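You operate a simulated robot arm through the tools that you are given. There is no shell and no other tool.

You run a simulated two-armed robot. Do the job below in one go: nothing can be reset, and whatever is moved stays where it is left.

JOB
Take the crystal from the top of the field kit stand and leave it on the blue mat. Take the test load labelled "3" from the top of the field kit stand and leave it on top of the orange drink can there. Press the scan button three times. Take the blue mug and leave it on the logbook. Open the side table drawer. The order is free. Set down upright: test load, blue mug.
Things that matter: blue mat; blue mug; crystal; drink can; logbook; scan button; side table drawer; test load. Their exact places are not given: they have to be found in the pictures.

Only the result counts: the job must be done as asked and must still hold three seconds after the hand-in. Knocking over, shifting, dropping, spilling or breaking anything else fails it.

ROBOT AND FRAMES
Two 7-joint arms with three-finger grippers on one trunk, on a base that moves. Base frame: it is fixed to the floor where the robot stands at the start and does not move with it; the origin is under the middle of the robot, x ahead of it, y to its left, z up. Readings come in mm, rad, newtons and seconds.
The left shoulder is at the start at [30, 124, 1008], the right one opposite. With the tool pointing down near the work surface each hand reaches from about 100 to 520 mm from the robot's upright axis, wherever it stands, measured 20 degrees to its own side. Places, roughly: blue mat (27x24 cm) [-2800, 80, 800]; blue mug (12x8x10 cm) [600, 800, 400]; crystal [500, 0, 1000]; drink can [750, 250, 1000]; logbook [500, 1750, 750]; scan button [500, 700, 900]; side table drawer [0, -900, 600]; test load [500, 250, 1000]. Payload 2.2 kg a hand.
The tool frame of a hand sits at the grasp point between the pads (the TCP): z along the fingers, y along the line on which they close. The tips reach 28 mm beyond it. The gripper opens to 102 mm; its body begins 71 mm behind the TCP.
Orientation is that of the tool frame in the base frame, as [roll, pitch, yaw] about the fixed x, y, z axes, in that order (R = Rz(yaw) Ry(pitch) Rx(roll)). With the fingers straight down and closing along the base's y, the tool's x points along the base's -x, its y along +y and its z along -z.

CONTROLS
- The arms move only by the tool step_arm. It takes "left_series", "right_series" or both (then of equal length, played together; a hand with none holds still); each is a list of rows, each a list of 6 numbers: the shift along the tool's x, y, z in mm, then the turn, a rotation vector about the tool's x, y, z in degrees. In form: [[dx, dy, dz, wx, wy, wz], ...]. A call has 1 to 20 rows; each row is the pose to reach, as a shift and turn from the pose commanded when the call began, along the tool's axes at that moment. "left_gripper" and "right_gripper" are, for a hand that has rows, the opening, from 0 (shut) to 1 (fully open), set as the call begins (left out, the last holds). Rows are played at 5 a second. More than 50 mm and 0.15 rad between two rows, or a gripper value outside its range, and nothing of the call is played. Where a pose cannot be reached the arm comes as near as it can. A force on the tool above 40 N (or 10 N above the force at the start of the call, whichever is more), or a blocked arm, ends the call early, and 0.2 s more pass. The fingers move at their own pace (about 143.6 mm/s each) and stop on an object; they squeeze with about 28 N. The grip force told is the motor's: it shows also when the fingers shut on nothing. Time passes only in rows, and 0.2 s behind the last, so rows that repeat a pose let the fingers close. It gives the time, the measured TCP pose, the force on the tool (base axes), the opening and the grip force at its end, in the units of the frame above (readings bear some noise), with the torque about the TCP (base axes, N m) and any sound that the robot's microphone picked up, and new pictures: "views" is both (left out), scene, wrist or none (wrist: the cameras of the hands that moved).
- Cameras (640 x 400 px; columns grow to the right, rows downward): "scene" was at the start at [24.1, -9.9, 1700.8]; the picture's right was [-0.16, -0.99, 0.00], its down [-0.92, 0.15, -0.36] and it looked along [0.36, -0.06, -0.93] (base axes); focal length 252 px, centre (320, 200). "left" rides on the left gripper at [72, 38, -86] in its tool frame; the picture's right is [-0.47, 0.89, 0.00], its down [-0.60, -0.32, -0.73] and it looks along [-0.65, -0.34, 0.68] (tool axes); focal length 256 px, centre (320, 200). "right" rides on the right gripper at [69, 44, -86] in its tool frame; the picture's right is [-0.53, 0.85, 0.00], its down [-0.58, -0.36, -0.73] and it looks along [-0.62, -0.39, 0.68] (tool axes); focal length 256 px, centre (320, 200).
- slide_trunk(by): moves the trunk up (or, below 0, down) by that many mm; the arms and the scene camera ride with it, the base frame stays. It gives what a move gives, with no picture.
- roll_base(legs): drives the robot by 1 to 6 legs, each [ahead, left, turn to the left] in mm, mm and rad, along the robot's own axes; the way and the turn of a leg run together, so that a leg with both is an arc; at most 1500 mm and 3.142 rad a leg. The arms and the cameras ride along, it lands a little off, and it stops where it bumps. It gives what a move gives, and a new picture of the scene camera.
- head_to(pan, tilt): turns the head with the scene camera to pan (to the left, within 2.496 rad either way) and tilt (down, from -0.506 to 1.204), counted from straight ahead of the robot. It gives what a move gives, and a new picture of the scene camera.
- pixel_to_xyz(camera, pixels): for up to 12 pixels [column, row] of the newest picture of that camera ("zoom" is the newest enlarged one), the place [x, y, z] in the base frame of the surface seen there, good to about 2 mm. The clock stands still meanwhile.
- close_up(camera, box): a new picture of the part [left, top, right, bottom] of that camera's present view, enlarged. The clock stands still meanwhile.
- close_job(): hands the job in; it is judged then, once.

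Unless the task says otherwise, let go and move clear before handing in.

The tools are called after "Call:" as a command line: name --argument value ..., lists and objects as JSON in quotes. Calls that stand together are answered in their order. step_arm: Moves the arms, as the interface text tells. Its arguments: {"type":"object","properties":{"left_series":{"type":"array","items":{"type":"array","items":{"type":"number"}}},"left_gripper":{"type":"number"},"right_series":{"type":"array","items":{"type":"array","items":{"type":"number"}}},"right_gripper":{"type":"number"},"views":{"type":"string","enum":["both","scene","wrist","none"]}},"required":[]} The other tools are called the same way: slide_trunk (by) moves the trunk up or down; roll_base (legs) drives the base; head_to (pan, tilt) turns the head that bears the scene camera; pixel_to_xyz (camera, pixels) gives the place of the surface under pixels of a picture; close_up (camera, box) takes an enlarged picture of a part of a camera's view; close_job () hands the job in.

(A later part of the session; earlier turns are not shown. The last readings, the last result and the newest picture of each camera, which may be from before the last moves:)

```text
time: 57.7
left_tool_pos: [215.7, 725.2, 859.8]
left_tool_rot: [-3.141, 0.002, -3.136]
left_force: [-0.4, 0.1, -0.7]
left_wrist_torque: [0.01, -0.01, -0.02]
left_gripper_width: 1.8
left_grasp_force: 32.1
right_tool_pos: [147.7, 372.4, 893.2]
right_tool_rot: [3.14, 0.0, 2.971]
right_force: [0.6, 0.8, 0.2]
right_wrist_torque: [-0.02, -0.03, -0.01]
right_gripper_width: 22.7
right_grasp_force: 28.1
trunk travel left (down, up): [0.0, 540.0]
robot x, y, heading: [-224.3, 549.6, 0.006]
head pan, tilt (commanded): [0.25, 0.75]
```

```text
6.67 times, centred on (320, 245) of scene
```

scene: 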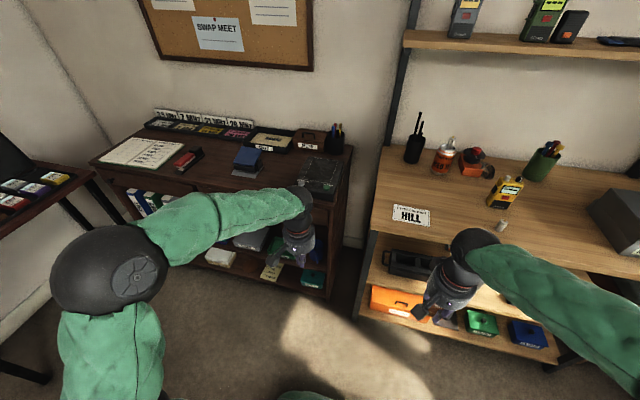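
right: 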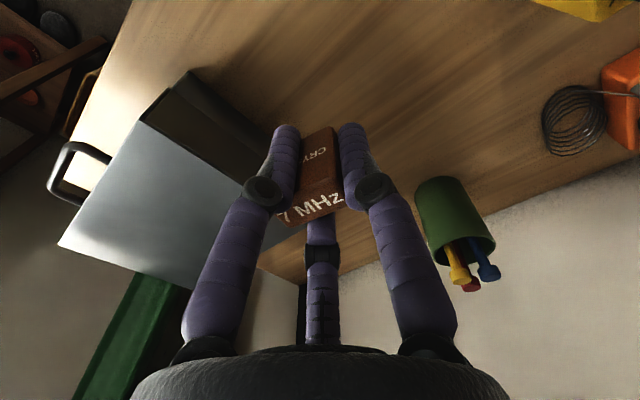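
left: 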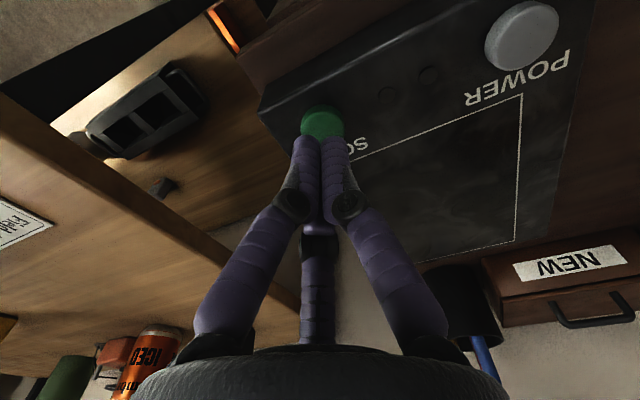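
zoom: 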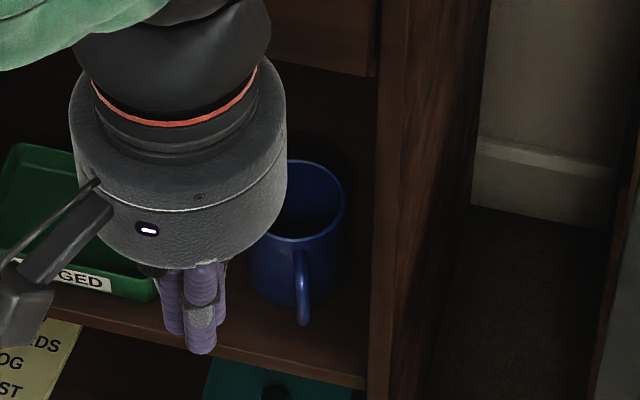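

The left hand hides part of the mug. I'll shift it 180 mm to the left and look again.

Call:
step_arm --left_series '[[0, 45, 0, 0, 0, 0], [0, 90, 0, 0, 0, 0], [0, 135, 0, 0, 0, 0], [0, 180, 0, 0, 0, 0]]' --views "scene"

Call:
close_up --camera "scene" --box '[272, 210, 360, 265]'

```text
time: 58.7
left_tool_pos: [216.1, 906.6, 859.9]
left_tool_rot: [-3.14, -0.002, -3.137]
left_force: [1.0, 0.3, -0.5]
left_wrist_torque: [-0.03, -0.04, -0.01]
left_gripper_width: 2.3
left_grasp_force: 31.2
right_tool_pos: [147.5, 371.7, 893.0]
right_tool_rot: [-3.142, 0.001, 2.973]
right_force: [0.0, -0.5, -0.8]
right_wrist_torque: [-0.02, -0.01, -0.05]
right_gripper_width: 23.3
right_grasp_force: 27.8
trunk travel left (down, up): [0.0, 540.0]
robot x, y, heading: [-223.2, 547.7, 0.006]
head pan, tilt (commanded): [0.25, 0.75]
```

scene: 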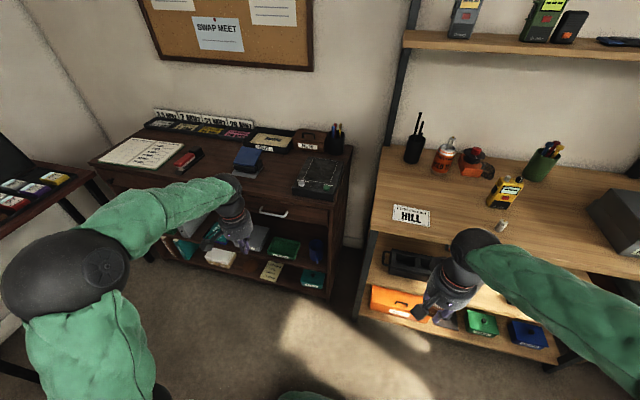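

```text
7.27 times, centred on (316, 238) of scene
```

zoom: 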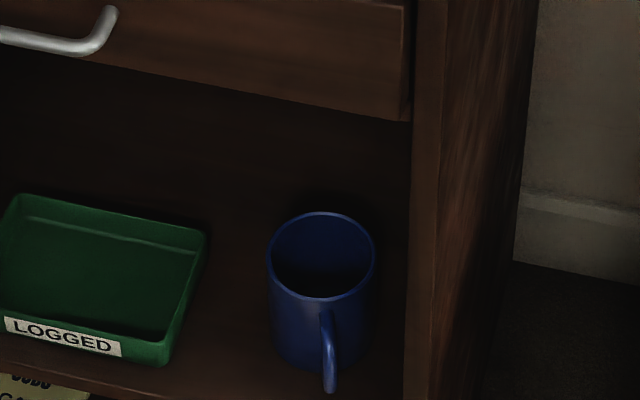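

Call:
pixel_to_xyz --camera "zoom" --pixels '[[321, 214], [269, 255], [375, 255], [322, 298], [330, 388], [327, 320], [300, 370], [206, 235], [163, 362], [409, 300], [405, 118], [300, 90]]'

Call:
pixel_to_xyz --camera "zoom" --pixels '[[285, 228], [358, 228], [285, 287], [358, 285], [330, 350], [338, 378], [250, 370], [390, 360], [395, 250], [404, 380], [430, 200], [320, 260]]'

```text
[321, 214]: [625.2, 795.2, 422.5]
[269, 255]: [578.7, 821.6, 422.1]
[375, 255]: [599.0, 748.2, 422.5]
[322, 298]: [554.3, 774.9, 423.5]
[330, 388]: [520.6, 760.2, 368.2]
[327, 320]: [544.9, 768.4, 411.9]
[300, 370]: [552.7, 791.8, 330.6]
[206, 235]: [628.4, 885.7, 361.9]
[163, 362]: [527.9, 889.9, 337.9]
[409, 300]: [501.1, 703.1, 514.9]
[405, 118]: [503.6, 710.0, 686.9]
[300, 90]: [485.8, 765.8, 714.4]
```

```text
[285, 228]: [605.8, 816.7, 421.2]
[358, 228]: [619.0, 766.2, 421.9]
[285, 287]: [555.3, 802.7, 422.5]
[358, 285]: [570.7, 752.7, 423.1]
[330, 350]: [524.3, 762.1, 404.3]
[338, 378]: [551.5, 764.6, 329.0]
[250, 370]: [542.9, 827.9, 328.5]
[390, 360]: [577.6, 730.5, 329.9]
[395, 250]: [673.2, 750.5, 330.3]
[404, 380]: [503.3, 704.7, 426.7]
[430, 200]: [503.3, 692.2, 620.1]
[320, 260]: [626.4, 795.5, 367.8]
```

The mug is centred at about (590,785), rim radius ≈38, rim z 422.5, handle toward the front (520,760), tray edge at y≈886, side panel at y≈705. Plan: left tool tilted 45° with one finger inside and two outside the mug's +y wall. First I retract the right hand (crystal) up/back and tilt and lower the left hand in free space.

Call:
step_arm --left_series '[[17, -22, 32, 0, -5.6, 0], [35, -44, 65, 0, -11.2, 0], [52, -67, 97, 0, -16.9, 0], [70, -89, 130, 0, -22.5, 0], [87, -111, 162, 0, -28, 0], [104, -133, 195, 0, -33.7, 0], [122, -156, 227, 0, -39.4, 0], [139, -178, 260, 0, -45, 0], [139, -178, 260, 0, -45, 0]]' --right_series '[[15, -3, -20, 0, 0, 0], [30, -5, -39, 0, 0, 0], [44, -8, -59, 0, 0, 0], [59, -10, -78, 0, 0, 0], [74, -13, -98, 0, 0, 0], [88, -16, -118, 0, 0, 0], [103, -18, -137, 0, 0, 0], [118, -21, -157, 0, 0, 0], [118, -21, -157, 0, 0, 0]]' --left_gripper 0.36

```text
time: 60.5
left_tool_pos: [132.9, 805.9, 743.0]
left_tool_rot: [3.069, 0.891, -2.946]
left_force: [0.7, -0.4, 0.6]
left_wrist_torque: [0.03, 0.0, 0.02]
left_gripper_width: 36.7
left_grasp_force: 0.0
left hand out of reach, approached as far as the arm can: row 6, 7, 8, 9
right_tool_pos: [29.3, 370.1, 1048.4]
right_tool_rot: [3.139, -0.002, 2.975]
right_force: [1.0, -0.5, -0.4]
right_wrist_torque: [0.02, 0.02, 0.0]
right_gripper_width: 23.3
right_grasp_force: 27.9
trunk travel left (down, up): [0.0, 540.0]
robot x, y, heading: [-223.9, 547.6, 0.008]
head pan, tilt (commanded): [0.25, 0.75]
stopped in row 9 (left hand): the arm was blocked; the commanded pose is now the measured one
```

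scene: 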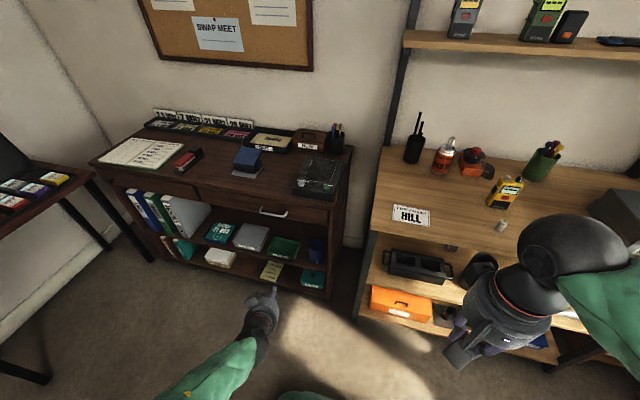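
right: 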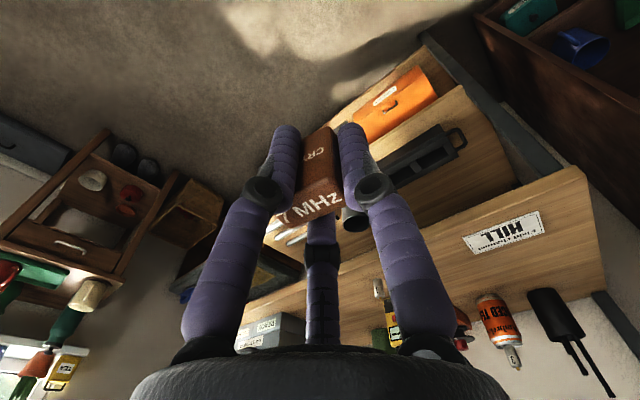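
left: 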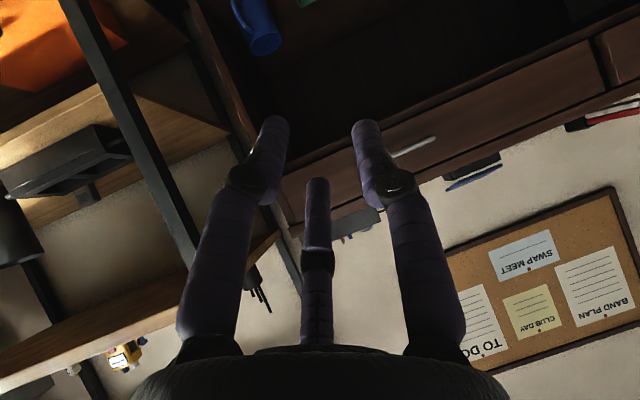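

The 45° tilt so close to my body was out of reach and the left arm stopped at (133,806,743). I'll move it forward and down to about (257,748,560) while correcting the orientation to exactly 45° tilt.

Call:
step_arm --left_series '[[12, -16, 32, 2.1, 1.0, 1.3], [24, -32, 65, 4.2, 1.9, 2.6], [36, -48, 97, 6.2, 2.9, 3.9], [49, -64, 130, 8.3, 3.8, 5.1], [61, -79, 162, 10.4, 4.8, 6.4], [73, -95, 194, 12.5, 5.8, 7.7], [73, -95, 194, 12.5, 5.8, 7.7]]'

```text
time: 62.1
left_tool_pos: [267.2, 720.8, 573.1]
left_tool_rot: [3.119, 0.77, 3.139]
left_force: [-0.1, 0.1, 0.9]
left_wrist_torque: [0.05, 0.01, -0.02]
left_gripper_width: 36.9
left_grasp_force: 0.0
left hand out of reach, approached as far as the arm can: row 4, 5, 6, 7
right_tool_pos: [28.3, 369.9, 1048.0]
right_tool_rot: [3.139, -0.001, 2.972]
right_force: [-0.4, 1.1, -1.0]
right_wrist_torque: [0.01, 0.03, -0.03]
right_gripper_width: 23.1
right_grasp_force: 28.2
trunk travel left (down, up): [0.0, 540.0]
robot x, y, heading: [-221.7, 546.6, 0.001]
head pan, tilt (commanded): [0.25, 0.75]
```

scene: 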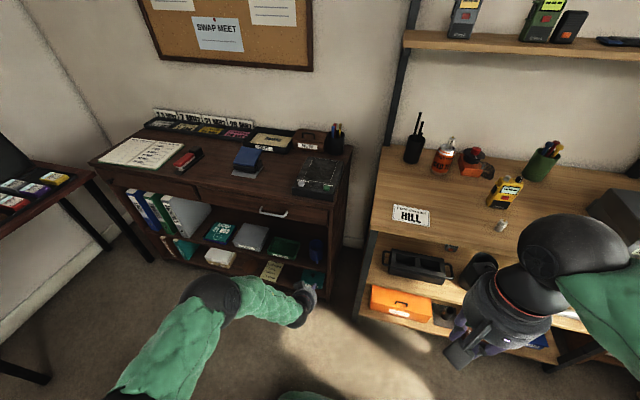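
left: 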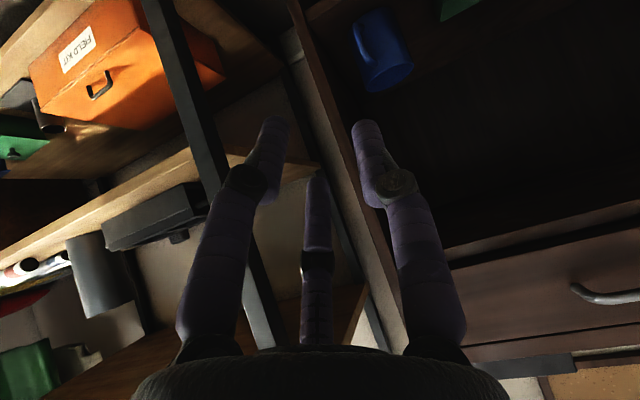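

The hand is now at (267,721,573) with nearly exact 45° tilt. Next I twist it +60° about its own axis (so a single finger points to base -y), moving slightly forward for comfort.

Call:
step_arm --left_series '[[-5, 0, 5, 0, 0, 7.5], [-10, 0, 10, 0, 0, 15], [-15, 0, 15, 0, 0, 22.5], [-20, 0, 20, 0, 0, 30], [-25, 0, 25, 0, 0, 37.5], [-28, 0, 28, 0, 0, 45], [-28, 0, 28, 0, 0, 52.5], [-28, 0, 28, 0, 0, 60], [-28, 0, 28, 0, 0, 60]]'

```text
time: 64.1
left_tool_pos: [307.1, 721.8, 574.5]
left_tool_rot: [2.43, 0.359, 1.957]
left_force: [0.3, 0.5, -1.1]
left_wrist_torque: [-0.02, -0.01, 0.02]
left_gripper_width: 36.6
left_grasp_force: 0.1
left hand out of reach, approached as far as the arm can: row 1, 2, 3
right_tool_pos: [26.9, 369.8, 1048.8]
right_tool_rot: [3.14, 0.0, 2.974]
right_force: [0.0, -0.4, -0.8]
right_wrist_torque: [0.02, 0.0, 0.0]
right_gripper_width: 23.2
right_grasp_force: 27.6
trunk travel left (down, up): [0.0, 540.0]
robot x, y, heading: [-224.7, 544.1, 0.008]
head pan, tilt (commanded): [0.25, 0.75]
```

scene: 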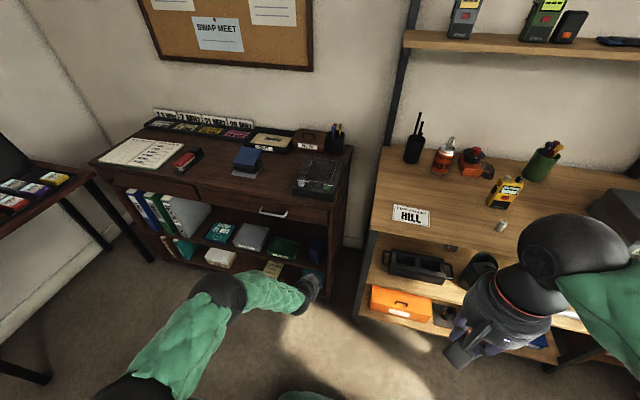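
left: 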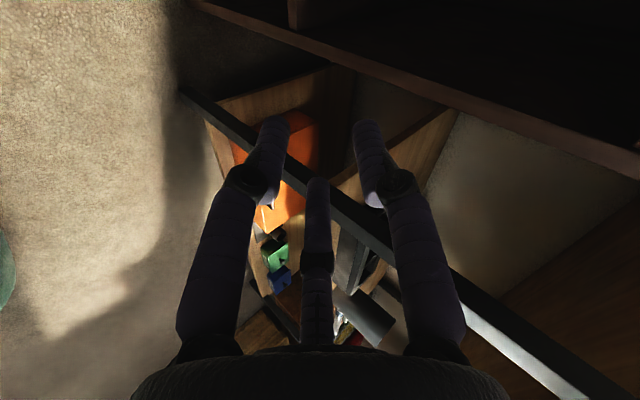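

Orientation now matches the plan (roll 2.43, pitch 0.36, yaw 1.96). Driving the base to about (-80,640) so the hand waits in front of the bay.

Call:
roll_base --legs '[[0, 95, 0], [140, 0, 0]]'

Call:
step_arm --left_series '[[0, 0, 0, 0, 0, 0]]' --views "wrist"

```text
time: 66.2
left_tool_pos: [449.0, 818.4, 572.7]
left_tool_rot: [2.429, 0.356, 1.961]
left_force: [0.2, 0.2, 0.1]
left_wrist_torque: [0.0, -0.02, 0.01]
left_gripper_width: 36.7
left_grasp_force: 0.1
right_tool_pos: [169.3, 465.9, 1048.0]
right_tool_rot: [3.141, 0.0, 2.975]
right_force: [0.2, 0.7, 0.3]
right_wrist_torque: [0.04, 0.01, -0.01]
right_gripper_width: 22.9
right_grasp_force: 28.0
trunk travel left (down, up): [0.0, 540.0]
robot x, y, heading: [-86.8, 637.8, 0.004]
head pan, tilt (commanded): [0.25, 0.75]
```

scene: 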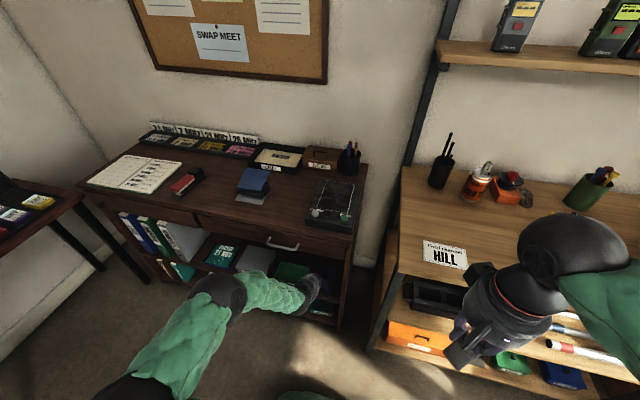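

```text
time: 66.6
left_tool_pos: [447.4, 818.1, 573.4]
left_tool_rot: [2.43, 0.356, 1.959]
left_force: [0.9, -0.3, -1.3]
left_wrist_torque: [0.02, 0.02, -0.02]
left_gripper_width: 36.9
left_grasp_force: 0.0
right_tool_pos: [168.3, 465.2, 1048.2]
right_tool_rot: [3.138, -0.002, 2.975]
right_force: [-0.9, -0.5, -0.4]
right_wrist_torque: [0.03, -0.04, -0.01]
right_gripper_width: 22.7
right_grasp_force: 27.9
trunk travel left (down, up): [0.0, 540.0]
robot x, y, heading: [-81.8, 641.7, 0.004]
head pan, tilt (commanded): [0.25, 0.75]
```

left: 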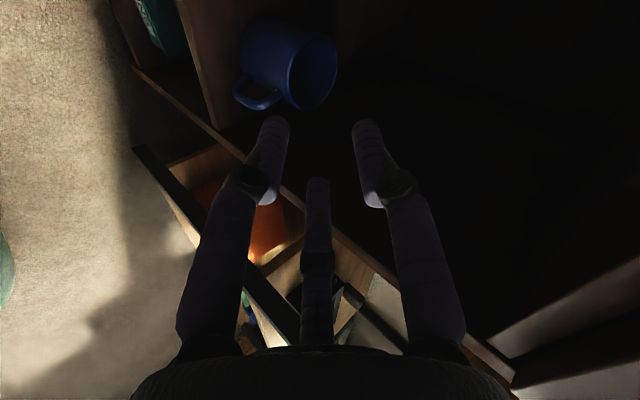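

The mug shows in the left wrist view at (310,70). I'll measure its rim from here.

Call:
close_up --camera "left" --box '[220, 0, 380, 120]'

```text
3.33 times, centred on (300, 60) of left
```

zoom: 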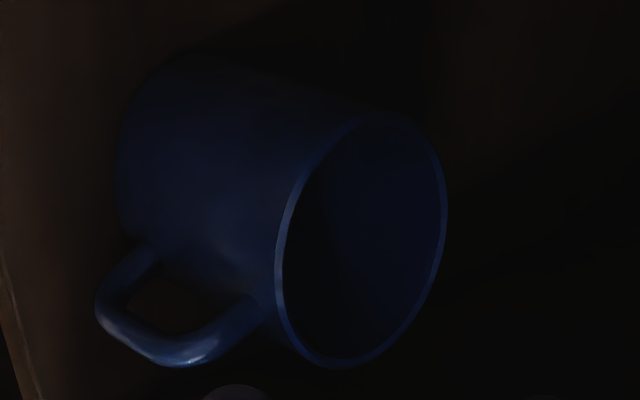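

Call:
pixel_to_xyz --camera "zoom" --pixels '[[385, 122], [444, 210], [416, 305], [340, 364], [283, 310], [280, 240], [310, 165], [435, 165], [187, 355], [100, 310], [120, 160], [360, 240]]'

```text
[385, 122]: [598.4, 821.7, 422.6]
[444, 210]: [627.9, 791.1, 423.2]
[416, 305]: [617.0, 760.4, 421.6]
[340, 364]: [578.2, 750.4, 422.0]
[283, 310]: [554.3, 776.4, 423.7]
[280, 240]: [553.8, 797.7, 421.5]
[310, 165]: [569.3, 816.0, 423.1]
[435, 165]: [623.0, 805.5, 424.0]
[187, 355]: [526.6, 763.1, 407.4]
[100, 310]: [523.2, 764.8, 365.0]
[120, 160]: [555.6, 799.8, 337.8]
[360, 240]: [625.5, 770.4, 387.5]
```

Rim fit gives centre (590.5,786), mid-wall radius ≈37.4, rim z 422.7. I move the hand onto the approach line at about (482,825,511).

Call:
step_arm --left_series '[[7.8, -6.8, 34, 0, 0, 0], [15.5, -13.5, 68, 0, 0, 0], [15.5, -13.5, 68, 0, 0, 0]]' --views "wrist"

Call:
close_up --camera "left" --box '[200, 0, 440, 160]'

```text
time: 67.4
left_tool_pos: [469.2, 821.8, 540.1]
left_tool_rot: [2.435, 0.347, 1.971]
left_force: [1.2, -0.1, 0.4]
left_wrist_torque: [-0.04, -0.01, -0.01]
left_gripper_width: 36.7
left_grasp_force: 0.2
left hand out of reach, approached as far as the arm can: row 1, 2, 3
right_tool_pos: [169.0, 464.8, 1047.7]
right_tool_rot: [3.14, 0.001, 2.973]
right_force: [0.3, 0.2, -0.1]
right_wrist_torque: [0.02, 0.03, -0.03]
right_gripper_width: 23.1
right_grasp_force: 28.3
trunk travel left (down, up): [0.0, 540.0]
robot x, y, heading: [-78.4, 640.7, 0.004]
head pan, tilt (commanded): [0.25, 0.75]
```

left: 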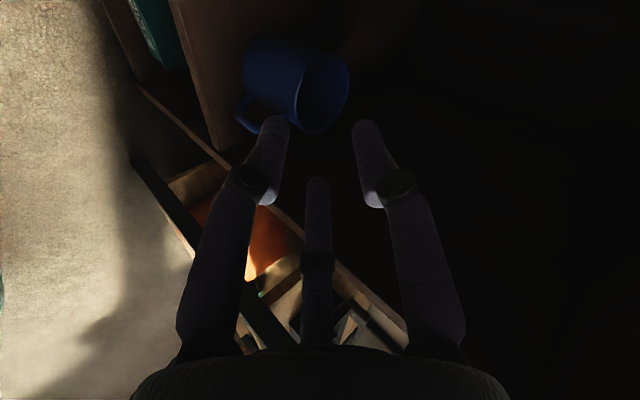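

```text
2.50 times, centred on (320, 80) of left
```

zoom: 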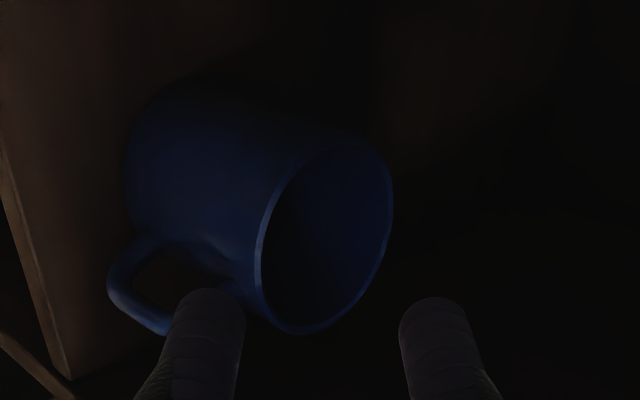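

The arm reports out of reach at (469,822,540), possibly because of an awkward arm bend this close. I'll back the base off and test in free space whether reaching farther out lets the hand go lower.

Call:
roll_base --legs '[[-260, 0, 0]]'

Call:
step_arm --left_series '[[-13, 22, 27, 0, 0, 0], [-26, 45, 53, 0, 0, 0], [-37, 62, 78, 0, 0, 0], [-37, 62, 78, 0, 0, 0]]' --views "none"

```text
time: 69.2
left_tool_pos: [215.3, 817.9, 539.9]
left_tool_rot: [2.434, 0.35, 1.963]
left_force: [-0.8, 0.9, 0.9]
left_wrist_torque: [0.01, 0.03, 0.0]
left_gripper_width: 36.7
left_grasp_force: 0.2
right_tool_pos: [-86.4, 463.7, 1048.7]
right_tool_rot: [3.141, 0.0, 2.968]
right_force: [-0.3, -0.1, -0.8]
right_wrist_torque: [0.01, -0.04, 0.04]
right_gripper_width: 23.1
right_grasp_force: 28.1
trunk travel left (down, up): [0.0, 540.0]
robot x, y, heading: [-336.5, 641.5, -0.004]
head pan, tilt (commanded): [0.25, 0.75]
```

scene: 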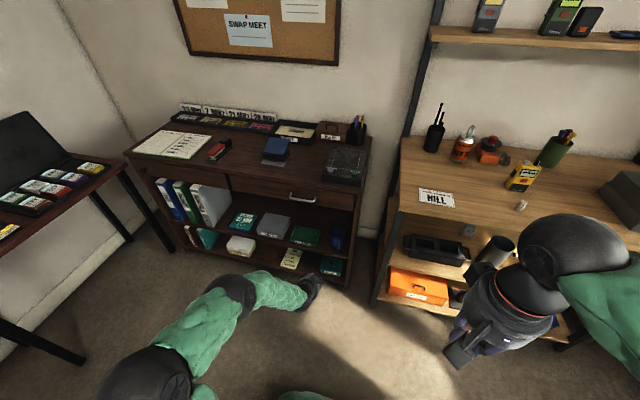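

```text
time: 70.2
left_tool_pos: [322.5, 818.0, 535.3]
left_tool_rot: [2.436, 0.349, 1.964]
left_force: [-0.4, 0.6, 0.3]
left_wrist_torque: [0.01, -0.02, 0.0]
left_gripper_width: 36.7
left_grasp_force: 0.0
right_tool_pos: [-86.0, 463.2, 1048.5]
right_tool_rot: [3.14, -0.001, 2.968]
right_force: [0.2, -1.2, -1.1]
right_wrist_torque: [-0.01, 0.03, 0.03]
right_gripper_width: 23.0
right_grasp_force: 28.2
trunk travel left (down, up): [0.0, 540.0]
robot x, y, heading: [-341.7, 640.0, -0.004]
head pan, tilt (commanded): [0.25, 0.75]
```

Farther out is reachable: rel. x 664 at z 535. Now I test lowering to z≈405 there.

Call:
step_arm --left_series '[[15, -26, 30, 0, 0, 0], [31, -53, 61, 0, 0, 0], [46, -80, 92, 0, 0, 0], [46, -80, 92, 0, 0, 0]]' --views "none"

```text
time: 71.2
left_tool_pos: [319.9, 820.8, 403.6]
left_tool_rot: [2.435, 0.348, 1.963]
left_force: [-0.4, 0.3, -0.6]
left_wrist_torque: [0.02, -0.01, 0.0]
left_gripper_width: 36.8
left_grasp_force: 0.0
right_tool_pos: [-86.0, 462.0, 1048.2]
right_tool_rot: [3.138, 0.0, 2.967]
right_force: [-0.2, 0.6, -0.2]
right_wrist_torque: [0.01, 0.01, 0.0]
right_gripper_width: 22.8
right_grasp_force: 27.9
trunk travel left (down, up): [0.0, 540.0]
robot x, y, heading: [-339.3, 642.5, -0.003]
head pan, tilt (commanded): [0.25, 0.75]
```

That pose is reachable (rel. x 660, z 404). I'll test a farther version (rel. x 710) and the retreat along the tool axis by 150 mm.

Call:
step_arm --left_series '[[-9, 15, 18, 0, 0, 0], [-17.7, 30.6, 35.4, 0, 0, 0], [-17.7, 30.6, 35.4, 0, 0, 0]]' --views "none"

Call:
step_arm --left_series '[[0, 0, -40, 0, 0, 0], [0, 0, -80, 0, 0, 0], [0, 0, -120, 0, 0, 0], [0, 0, -160, 0, 0, 0], [0, 0, -160, 0, 0, 0]]' --views "none"

```text
time: 72.0
left_tool_pos: [370.9, 818.8, 402.2]
left_tool_rot: [2.434, 0.346, 1.963]
left_force: [0.2, 0.1, -0.3]
left_wrist_torque: [0.02, 0.01, -0.02]
left_gripper_width: 36.8
left_grasp_force: 0.1
right_tool_pos: [-86.7, 462.2, 1048.0]
right_tool_rot: [3.138, -0.002, 2.968]
right_force: [-0.4, -0.1, 0.2]
right_wrist_torque: [0.02, 0.02, -0.03]
right_gripper_width: 23.1
right_grasp_force: 27.8
trunk travel left (down, up): [0.0, 540.0]
robot x, y, heading: [-339.2, 642.9, -0.003]
head pan, tilt (commanded): [0.25, 0.75]
```

```text
time: 73.2
left_tool_pos: [256.9, 817.2, 517.4]
left_tool_rot: [2.437, 0.349, 1.964]
left_force: [0.0, 0.0, -0.2]
left_wrist_torque: [0.0, 0.0, 0.03]
left_gripper_width: 36.3
left_grasp_force: 0.1
right_tool_pos: [-86.1, 462.4, 1047.1]
right_tool_rot: [3.14, -0.001, 2.969]
right_force: [0.0, -0.3, -0.2]
right_wrist_torque: [0.04, 0.01, -0.03]
right_gripper_width: 23.4
right_grasp_force: 28.8
trunk travel left (down, up): [0.0, 540.0]
robot x, y, heading: [-337.1, 637.5, 0.005]
head pan, tilt (commanded): [0.25, 0.75]
```

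Both poses are reachable from rel. x ≈ 710/595. Driving 218 mm ahead puts the hand right on the approach line to the mug.

Call:
roll_base --legs '[[218, 0, 0]]'

Call:
step_arm --left_series '[[0, 0, 0, 0, 0, 0]]' --views "wrist"

Call:
close_up --camera "left" --box '[200, 0, 440, 160]'

```text
time: 74.9
left_tool_pos: [472.6, 817.3, 516.5]
left_tool_rot: [2.435, 0.347, 1.965]
left_force: [0.0, -0.5, 0.8]
left_wrist_torque: [0.0, 0.04, -0.02]
left_gripper_width: 36.7
left_grasp_force: 0.0
right_tool_pos: [129.6, 462.2, 1048.1]
right_tool_rot: [3.14, -0.002, 2.967]
right_force: [0.0, -0.5, -0.6]
right_wrist_torque: [0.0, -0.04, -0.02]
right_gripper_width: 23.3
right_grasp_force: 27.6
trunk travel left (down, up): [0.0, 540.0]
robot x, y, heading: [-120.8, 641.8, -0.004]
head pan, tilt (commanded): [0.25, 0.75]
```

scene: 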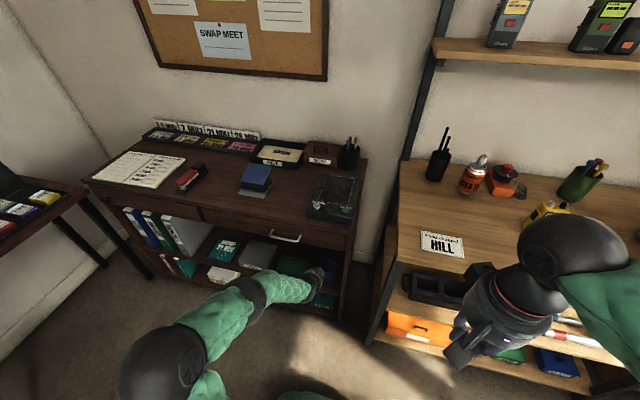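

```text
time: 75.3
left_tool_pos: [472.8, 817.0, 517.6]
left_tool_rot: [2.436, 0.351, 1.964]
left_force: [-0.3, 1.2, 0.2]
left_wrist_torque: [0.01, 0.02, -0.02]
left_gripper_width: 36.7
left_grasp_force: 0.0
right_tool_pos: [130.0, 462.9, 1048.4]
right_tool_rot: [3.14, -0.002, 2.967]
right_force: [-0.5, 0.1, -0.1]
right_wrist_torque: [0.01, -0.03, 0.02]
right_gripper_width: 23.1
right_grasp_force: 27.8
trunk travel left (down, up): [0.0, 540.0]
robot x, y, heading: [-120.9, 642.0, -0.003]
head pan, tilt (commanded): [0.25, 0.75]
```

left: 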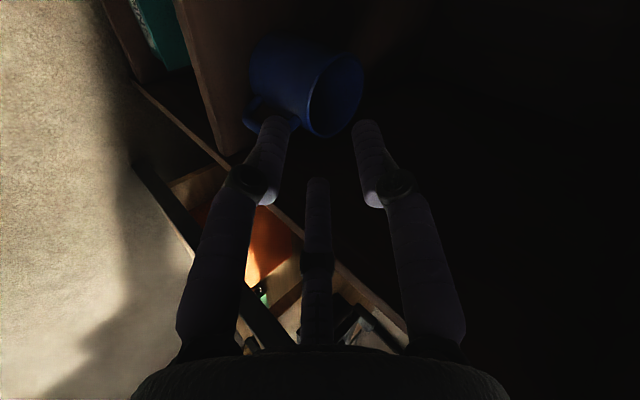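

```text
2.50 times, centred on (320, 80) of left
```

zoom: 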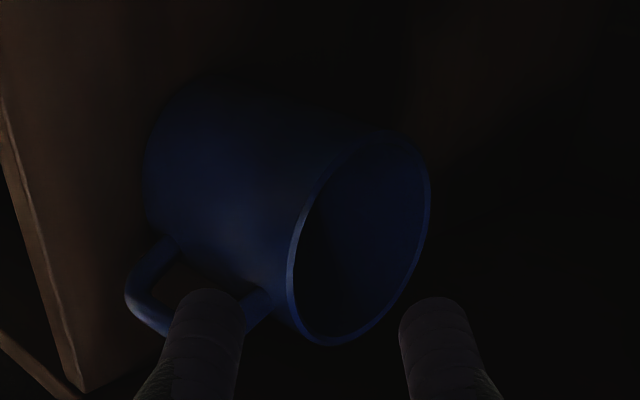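

I verify the finger positions in base coordinates (left view tips at (272,122), (365,125), (318,185)) and re-measure the rim from here.

Call:
pixel_to_xyz --camera "left" --pixels '[[274, 120], [362, 124], [318, 182], [270, 150], [370, 155], [318, 210]]'

Call:
pixel_to_xyz --camera "zoom" --pixels '[[380, 134], [428, 200], [400, 300], [330, 344], [292, 290], [300, 215], [335, 165], [420, 165]]'

```text
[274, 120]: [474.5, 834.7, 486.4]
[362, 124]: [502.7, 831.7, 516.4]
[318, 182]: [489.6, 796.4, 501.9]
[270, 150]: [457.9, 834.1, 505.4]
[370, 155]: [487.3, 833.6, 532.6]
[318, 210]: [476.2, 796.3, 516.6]
```

```text
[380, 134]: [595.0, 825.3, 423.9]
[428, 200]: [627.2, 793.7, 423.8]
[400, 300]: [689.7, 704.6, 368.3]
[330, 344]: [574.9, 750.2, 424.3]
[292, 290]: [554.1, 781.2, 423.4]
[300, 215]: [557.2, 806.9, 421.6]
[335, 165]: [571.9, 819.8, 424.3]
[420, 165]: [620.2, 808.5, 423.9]
```

Rim centre refined to (590.5,787). I shift the TCP to y≈826 and advance along the tool axis by 105 mm first, then check before entering the mug.

Call:
step_arm --left_series '[[6.6, 6.6, 20, 0, 0, 0], [6.6, 6.6, 50, 0, 0, 0], [6.6, 6.6, 80, 0, 0, 0], [6.6, 6.6, 105, 0, 0, 0], [6.6, 6.6, 105, 0, 0, 0]]' --views "wrist"

Call:
close_up --camera "left" --box '[200, 40, 440, 200]'

```text
time: 76.5
left_tool_pos: [549.6, 827.8, 445.5]
left_tool_rot: [2.427, 0.349, 1.964]
left_force: [-2.4, -0.5, 18.7]
left_wrist_torque: [-0.5, -0.22, -0.15]
left_gripper_width: 38.3
left_grasp_force: 0.8
right_tool_pos: [127.9, 462.3, 1048.1]
right_tool_rot: [3.14, 0.0, 2.966]
right_force: [0.2, -0.4, -0.4]
right_wrist_torque: [0.02, -0.01, 0.02]
right_gripper_width: 23.0
right_grasp_force: 27.5
trunk travel left (down, up): [0.0, 540.0]
robot x, y, heading: [-119.0, 642.4, -0.001]
head pan, tilt (commanded): [0.25, 0.75]
```

left: 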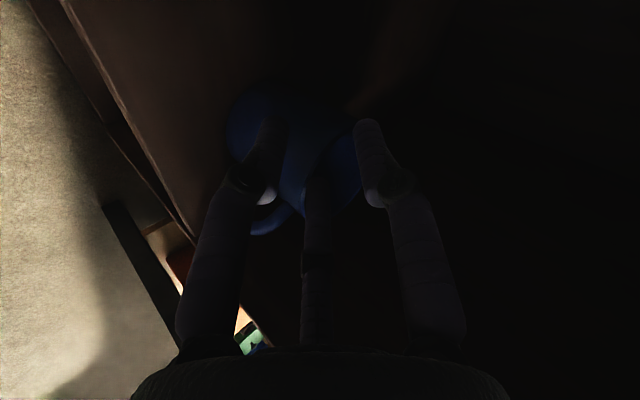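

```text
2.50 times, centred on (320, 120) of left
```

zoom: 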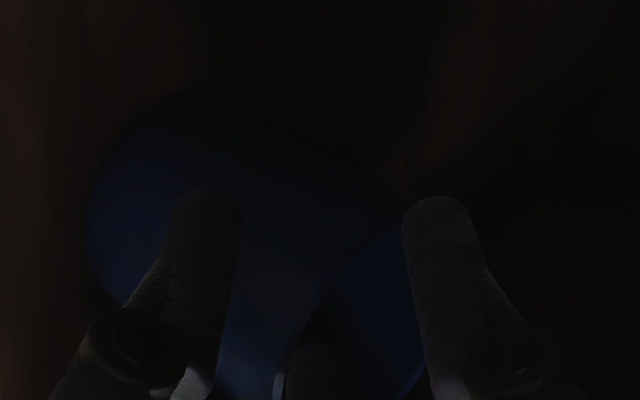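

There is contact: 18.7 N upward, with torque pointing to the inner finger's tip, so it touches the mug's rim (or top). I retreat along the axis and re-measure.

Call:
step_arm --left_series '[[0, 0, -15, 0, 0, 0], [0, 0, -40, 0, 0, 0], [0, 0, -40, 0, 0, 0]]' --views "wrist"

Call:
close_up --camera "left" --box '[200, 20, 440, 180]'

```text
time: 77.3
left_tool_pos: [516.5, 825.6, 472.3]
left_tool_rot: [2.437, 0.347, 1.963]
left_force: [-0.9, 0.7, 0.8]
left_wrist_torque: [0.0, -0.04, 0.03]
left_gripper_width: 36.7
left_grasp_force: 0.0
right_tool_pos: [130.0, 463.2, 1047.9]
right_tool_rot: [3.14, -0.001, 2.967]
right_force: [-0.2, -0.1, -1.0]
right_wrist_torque: [-0.03, -0.01, 0.03]
right_gripper_width: 23.1
right_grasp_force: 28.3
trunk travel left (down, up): [0.0, 540.0]
robot x, y, heading: [-119.1, 636.1, 0.001]
head pan, tilt (commanded): [0.25, 0.75]
```

left: 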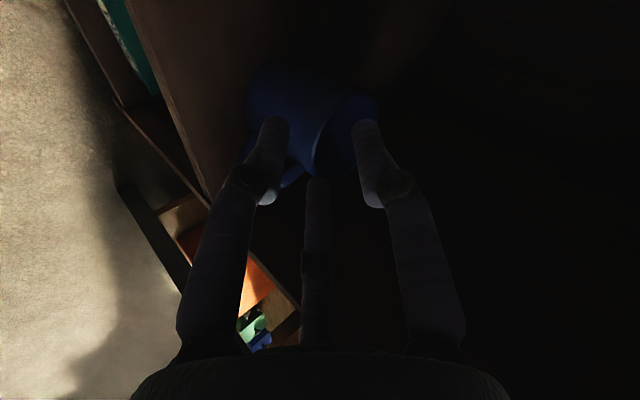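

```text
2.50 times, centred on (320, 100) of left
```

zoom: 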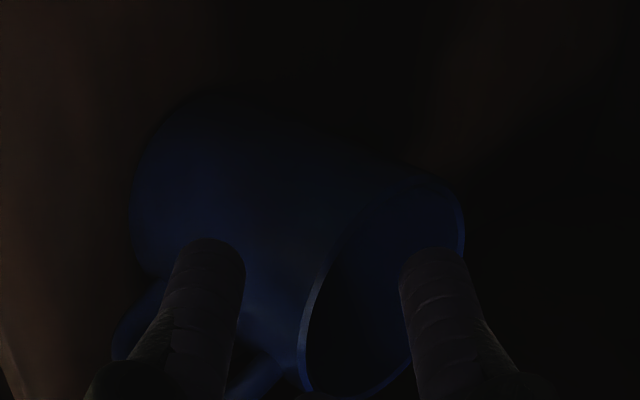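

The arm's line was ~5 mm too low/front, so the finger struck the front rim edge. I re-measure the rim to see whether the mug moved.

Call:
pixel_to_xyz --camera "zoom" --pixels '[[301, 350], [305, 385], [318, 295], [345, 240], [462, 215], [462, 250], [440, 180], [385, 378], [350, 395], [410, 360]]'

Call:
pixel_to_xyz --camera "left" --pixels '[[318, 181], [318, 190], [318, 215], [274, 120], [362, 124]]'

```text
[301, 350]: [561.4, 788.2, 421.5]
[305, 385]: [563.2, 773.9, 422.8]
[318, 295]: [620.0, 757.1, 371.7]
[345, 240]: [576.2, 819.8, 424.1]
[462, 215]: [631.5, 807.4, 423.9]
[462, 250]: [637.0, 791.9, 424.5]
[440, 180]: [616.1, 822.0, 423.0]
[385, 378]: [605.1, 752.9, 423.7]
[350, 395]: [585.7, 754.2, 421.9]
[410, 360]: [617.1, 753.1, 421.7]
```

```text
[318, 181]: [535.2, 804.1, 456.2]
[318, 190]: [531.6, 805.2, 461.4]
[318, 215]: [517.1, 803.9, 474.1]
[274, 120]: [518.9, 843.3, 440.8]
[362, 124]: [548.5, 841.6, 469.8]
```

The mug slid slightly: its centre is now (599,789.5), still upright (rim z≈423 all round). I shift the approach line ~10 mm up/back and 3 mm left with a slightly wider opening, and read the pose.

Call:
step_arm --left_series '[[-1.2, 5, -5, 0, 0, 0], [-2.4, 10.2, -5, 0, 0, 0], [-2.4, 10.2, -5, 0, 0, 0], [-2.4, 10.2, -5, 0, 0, 0]]' --left_gripper 0.42 --views "none"

Call:
step_arm --left_series '[[0, 0, 0, 0, 0, 0], [0, 0, 0, 0, 0, 0]]' --views "wrist"

```text
time: 78.3
left_tool_pos: [522.8, 827.9, 482.9]
left_tool_rot: [2.433, 0.348, 1.962]
left_force: [-0.8, 0.8, -0.4]
left_wrist_torque: [-0.01, -0.02, -0.01]
left_gripper_width: 42.7
left_grasp_force: 0.0
right_tool_pos: [129.8, 462.9, 1047.5]
right_tool_rot: [3.139, -0.002, 2.967]
right_force: [-0.6, 0.5, 0.2]
right_wrist_torque: [0.0, 0.0, -0.01]
right_gripper_width: 23.1
right_grasp_force: 28.1
trunk travel left (down, up): [0.0, 540.0]
robot x, y, heading: [-118.1, 640.5, 0.005]
head pan, tilt (commanded): [0.25, 0.75]
```

```text
time: 78.9
left_tool_pos: [523.0, 828.8, 482.9]
left_tool_rot: [2.435, 0.347, 1.963]
left_force: [-0.1, 0.9, 0.0]
left_wrist_torque: [-0.01, 0.01, -0.01]
left_gripper_width: 42.8
left_grasp_force: 0.0
right_tool_pos: [130.1, 462.6, 1047.1]
right_tool_rot: [3.14, -0.002, 2.968]
right_force: [-0.5, 0.0, -1.1]
right_wrist_torque: [-0.01, 0.0, 0.03]
right_gripper_width: 23.0
right_grasp_force: 27.6
trunk travel left (down, up): [0.0, 540.0]
robot x, y, heading: [-120.7, 639.3, -0.003]
head pan, tilt (commanded): [0.25, 0.75]
```

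left: 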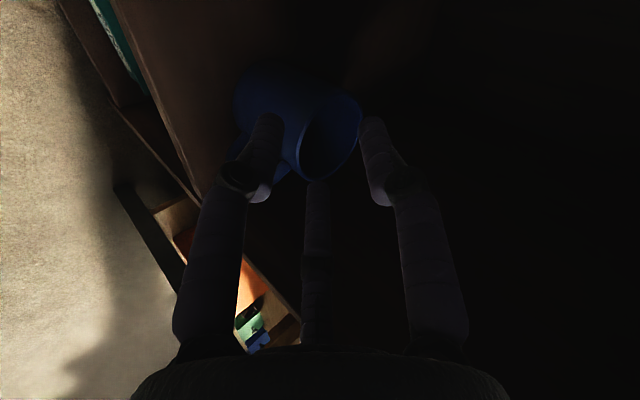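

The pose now sits on the intended line (x+z≈1006, y 828.5). Advancing 60 mm slowly and checking force.

Call:
step_arm --left_series '[[0, 0, 20, 0, 0, 0], [0, 0, 40, 0, 0, 0], [0, 0, 50, 0, 0, 0], [0, 0, 60, 0, 0, 0], [0, 0, 60, 0, 0, 0]]' --views "wrist"

Call:
close_up --camera "left" --box '[200, 40, 440, 200]'

```text
time: 80.1
left_tool_pos: [565.0, 829.6, 440.3]
left_tool_rot: [2.435, 0.35, 1.964]
left_force: [0.6, -0.6, 0.6]
left_wrist_torque: [0.0, 0.04, 0.03]
left_gripper_width: 43.0
left_grasp_force: 0.0
right_tool_pos: [129.2, 461.9, 1047.3]
right_tool_rot: [3.14, -0.001, 2.966]
right_force: [0.4, -0.4, -0.1]
right_wrist_torque: [-0.01, -0.02, 0.0]
right_gripper_width: 23.2
right_grasp_force: 27.8
trunk travel left (down, up): [0.0, 540.0]
robot x, y, heading: [-120.8, 643.2, 0.0]
head pan, tilt (commanded): [0.25, 0.75]
```

left: 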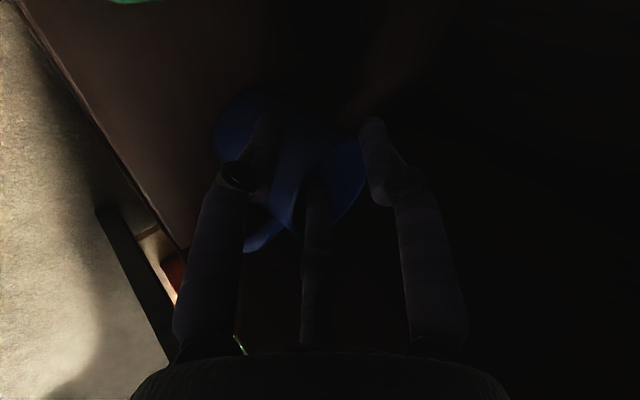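

```text
2.50 times, centred on (320, 120) of left
```

zoom: 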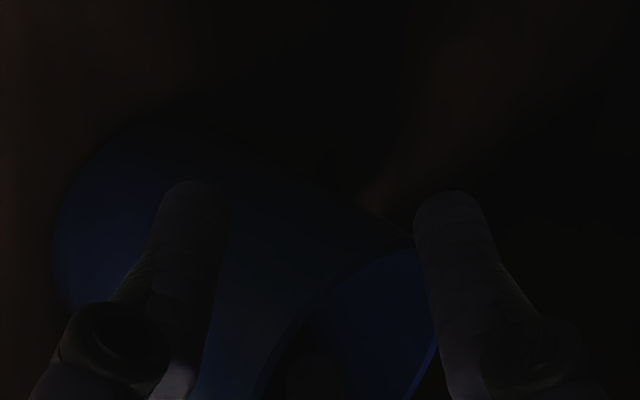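

No contact now; the inner finger is entering the mug opening. Advancing another 25 mm, then checking.

Call:
step_arm --left_series '[[0, 0, 8, 0, 0, 0], [0, 0, 16, 0, 0, 0], [0, 0, 25, 0, 0, 0], [0, 0, 25, 0, 0, 0]]' --views "wrist"

Call:
close_up --camera "left" --box '[200, 80, 440, 240]'

```text
time: 81.1
left_tool_pos: [582.9, 828.5, 422.0]
left_tool_rot: [2.436, 0.346, 1.965]
left_force: [-0.1, 0.3, -0.1]
left_wrist_torque: [-0.01, -0.01, -0.04]
left_gripper_width: 42.9
left_grasp_force: 0.1
right_tool_pos: [130.4, 462.7, 1048.7]
right_tool_rot: [3.14, -0.002, 2.967]
right_force: [-0.4, 0.5, 0.4]
right_wrist_torque: [-0.03, -0.01, 0.01]
right_gripper_width: 23.2
right_grasp_force: 27.6
trunk travel left (down, up): [0.0, 540.0]
robot x, y, heading: [-121.1, 642.2, -0.002]
head pan, tilt (commanded): [0.25, 0.75]
```

left: 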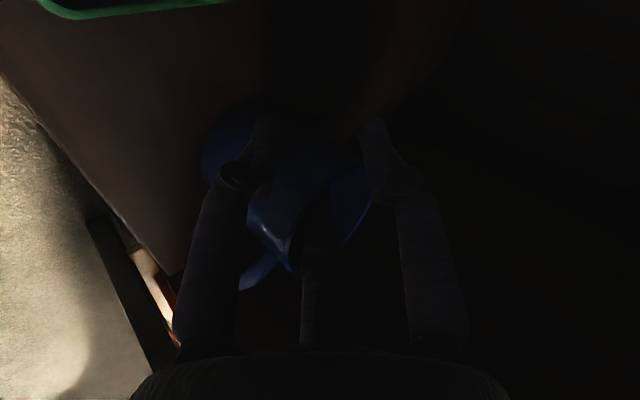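

```text
2.50 times, centred on (320, 160) of left
```

zoom: 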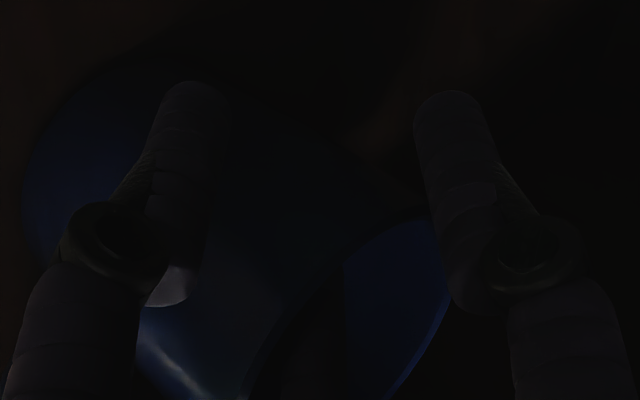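

Still no contact and the finger is inside, so the mug is hollow. Advancing the remaining ~25 mm.

Call:
step_arm --left_series '[[0, 0, 8, 0, 0, 0], [0, 0, 16, 0, 0, 0], [0, 0, 24, 0, 0, 0], [0, 0, 24, 0, 0, 0]]' --views "wrist"

Call:
close_up --camera "left" --box '[180, 80, 440, 280]'

```text
time: 82.1
left_tool_pos: [600.8, 829.1, 405.6]
left_tool_rot: [2.434, 0.346, 1.964]
left_force: [-0.7, -0.8, 0.0]
left_wrist_torque: [-0.01, 0.0, 0.02]
left_gripper_width: 42.8
left_grasp_force: 0.0
right_tool_pos: [129.1, 462.6, 1047.3]
right_tool_rot: [3.139, -0.001, 2.969]
right_force: [0.4, 0.4, -0.5]
right_wrist_torque: [0.04, -0.02, 0.0]
right_gripper_width: 22.9
right_grasp_force: 28.9
trunk travel left (down, up): [0.0, 540.0]
robot x, y, heading: [-121.5, 644.6, -0.002]
head pan, tilt (commanded): [0.25, 0.75]
```

left: 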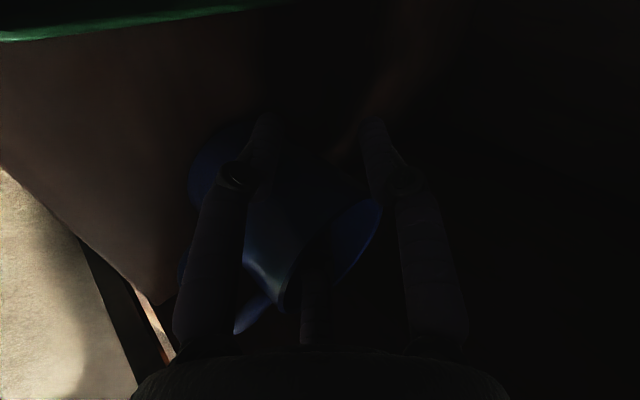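

```text
2.00 times, centred on (310, 180) of left
```

zoom: 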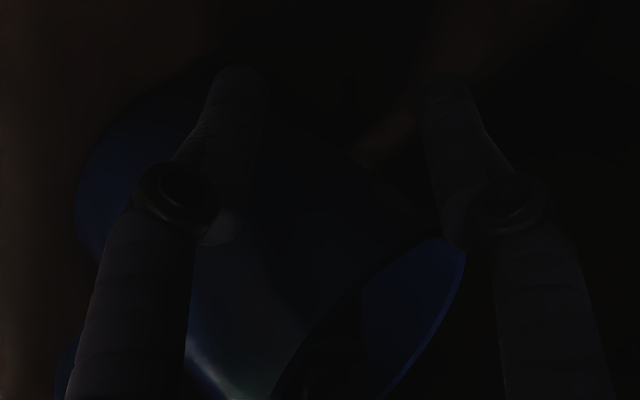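

No contact at the final pose (601,829,405.6): one finger inside, two outside the left wall. Closing the gripper.

Call:
step_arm --left_series '[[0, 0, 0, 0, 0, 0], [0, 0, 0, 0, 0, 0], [0, 0, 0, 0, 0, 0], [0, 0, 0, 0, 0, 0], [0, 0, 0, 0, 0, 0]]' --left_gripper 0 --views "wrist"

Call:
close_up --camera "left" --box '[180, 80, 440, 280]'

```text
time: 83.3
left_tool_pos: [600.7, 828.3, 404.5]
left_tool_rot: [2.436, 0.347, 1.965]
left_force: [0.0, -0.5, 0.0]
left_wrist_torque: [0.12, 0.0, 0.0]
left_gripper_width: 14.9
left_grasp_force: 28.6
right_tool_pos: [129.8, 462.1, 1047.8]
right_tool_rot: [3.141, -0.002, 2.967]
right_force: [-0.2, 0.2, -0.7]
right_wrist_torque: [-0.04, -0.01, 0.01]
right_gripper_width: 23.3
right_grasp_force: 27.4
trunk travel left (down, up): [0.0, 540.0]
robot x, y, heading: [-119.4, 640.0, -0.007]
head pan, tilt (commanded): [0.25, 0.75]
```

left: 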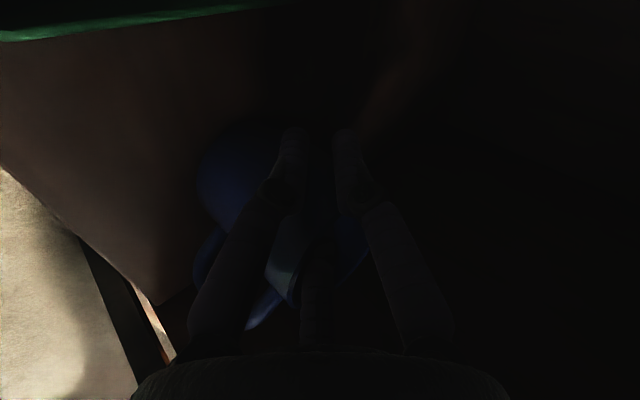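

```text
2.00 times, centred on (310, 180) of left
```

zoom: 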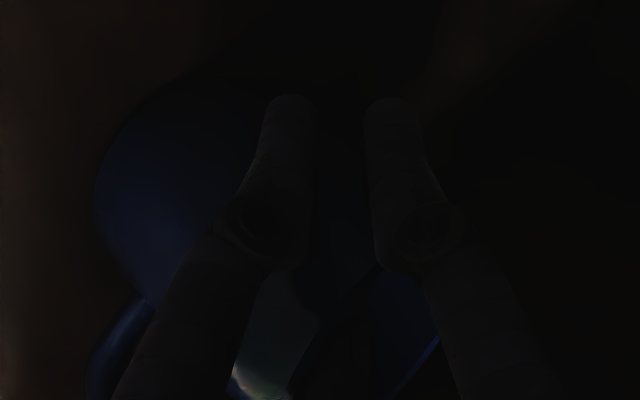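

The wall is pinched (width 14.9, 28.6 N). Lifting gently by 25 mm straight up and checking.

Call:
step_arm --left_series '[[-1.7, 3, -3.6, 0, 0, 0], [-3.4, 6.1, -7.2, 0, 0, 0], [-6, 10.6, -12.5, 0, 0, 0], [-8.5, 15.2, -17.9, 0, 0, 0], [-8.5, 15.2, -17.9, 0, 0, 0]]' --views "wrist"

Call:
close_up --camera "left" --box '[160, 60, 460, 300]'

```text
time: 84.5
left_tool_pos: [600.3, 828.0, 430.5]
left_tool_rot: [2.436, 0.349, 1.963]
left_force: [-0.2, 0.8, -3.2]
left_wrist_torque: [0.14, 0.0, -0.01]
left_gripper_width: 15.0
left_grasp_force: 27.7
right_tool_pos: [129.5, 462.2, 1047.7]
right_tool_rot: [3.14, -0.002, 2.967]
right_force: [0.3, -0.2, 0.5]
right_wrist_torque: [0.0, 0.01, -0.04]
right_gripper_width: 23.2
right_grasp_force: 27.7
trunk travel left (down, up): [0.0, 540.0]
robot x, y, heading: [-121.7, 640.0, -0.003]
head pan, tilt (commanded): [0.25, 0.75]
```

left: 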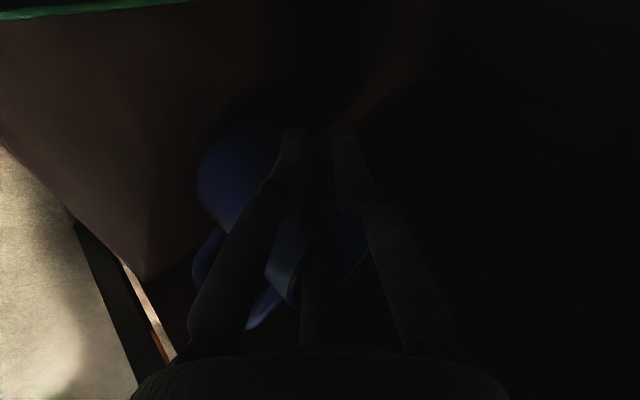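

```text
1.67 times, centred on (310, 180) of left
```

zoom: 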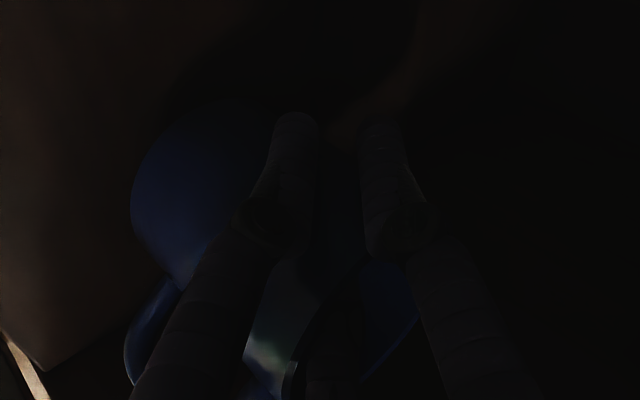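

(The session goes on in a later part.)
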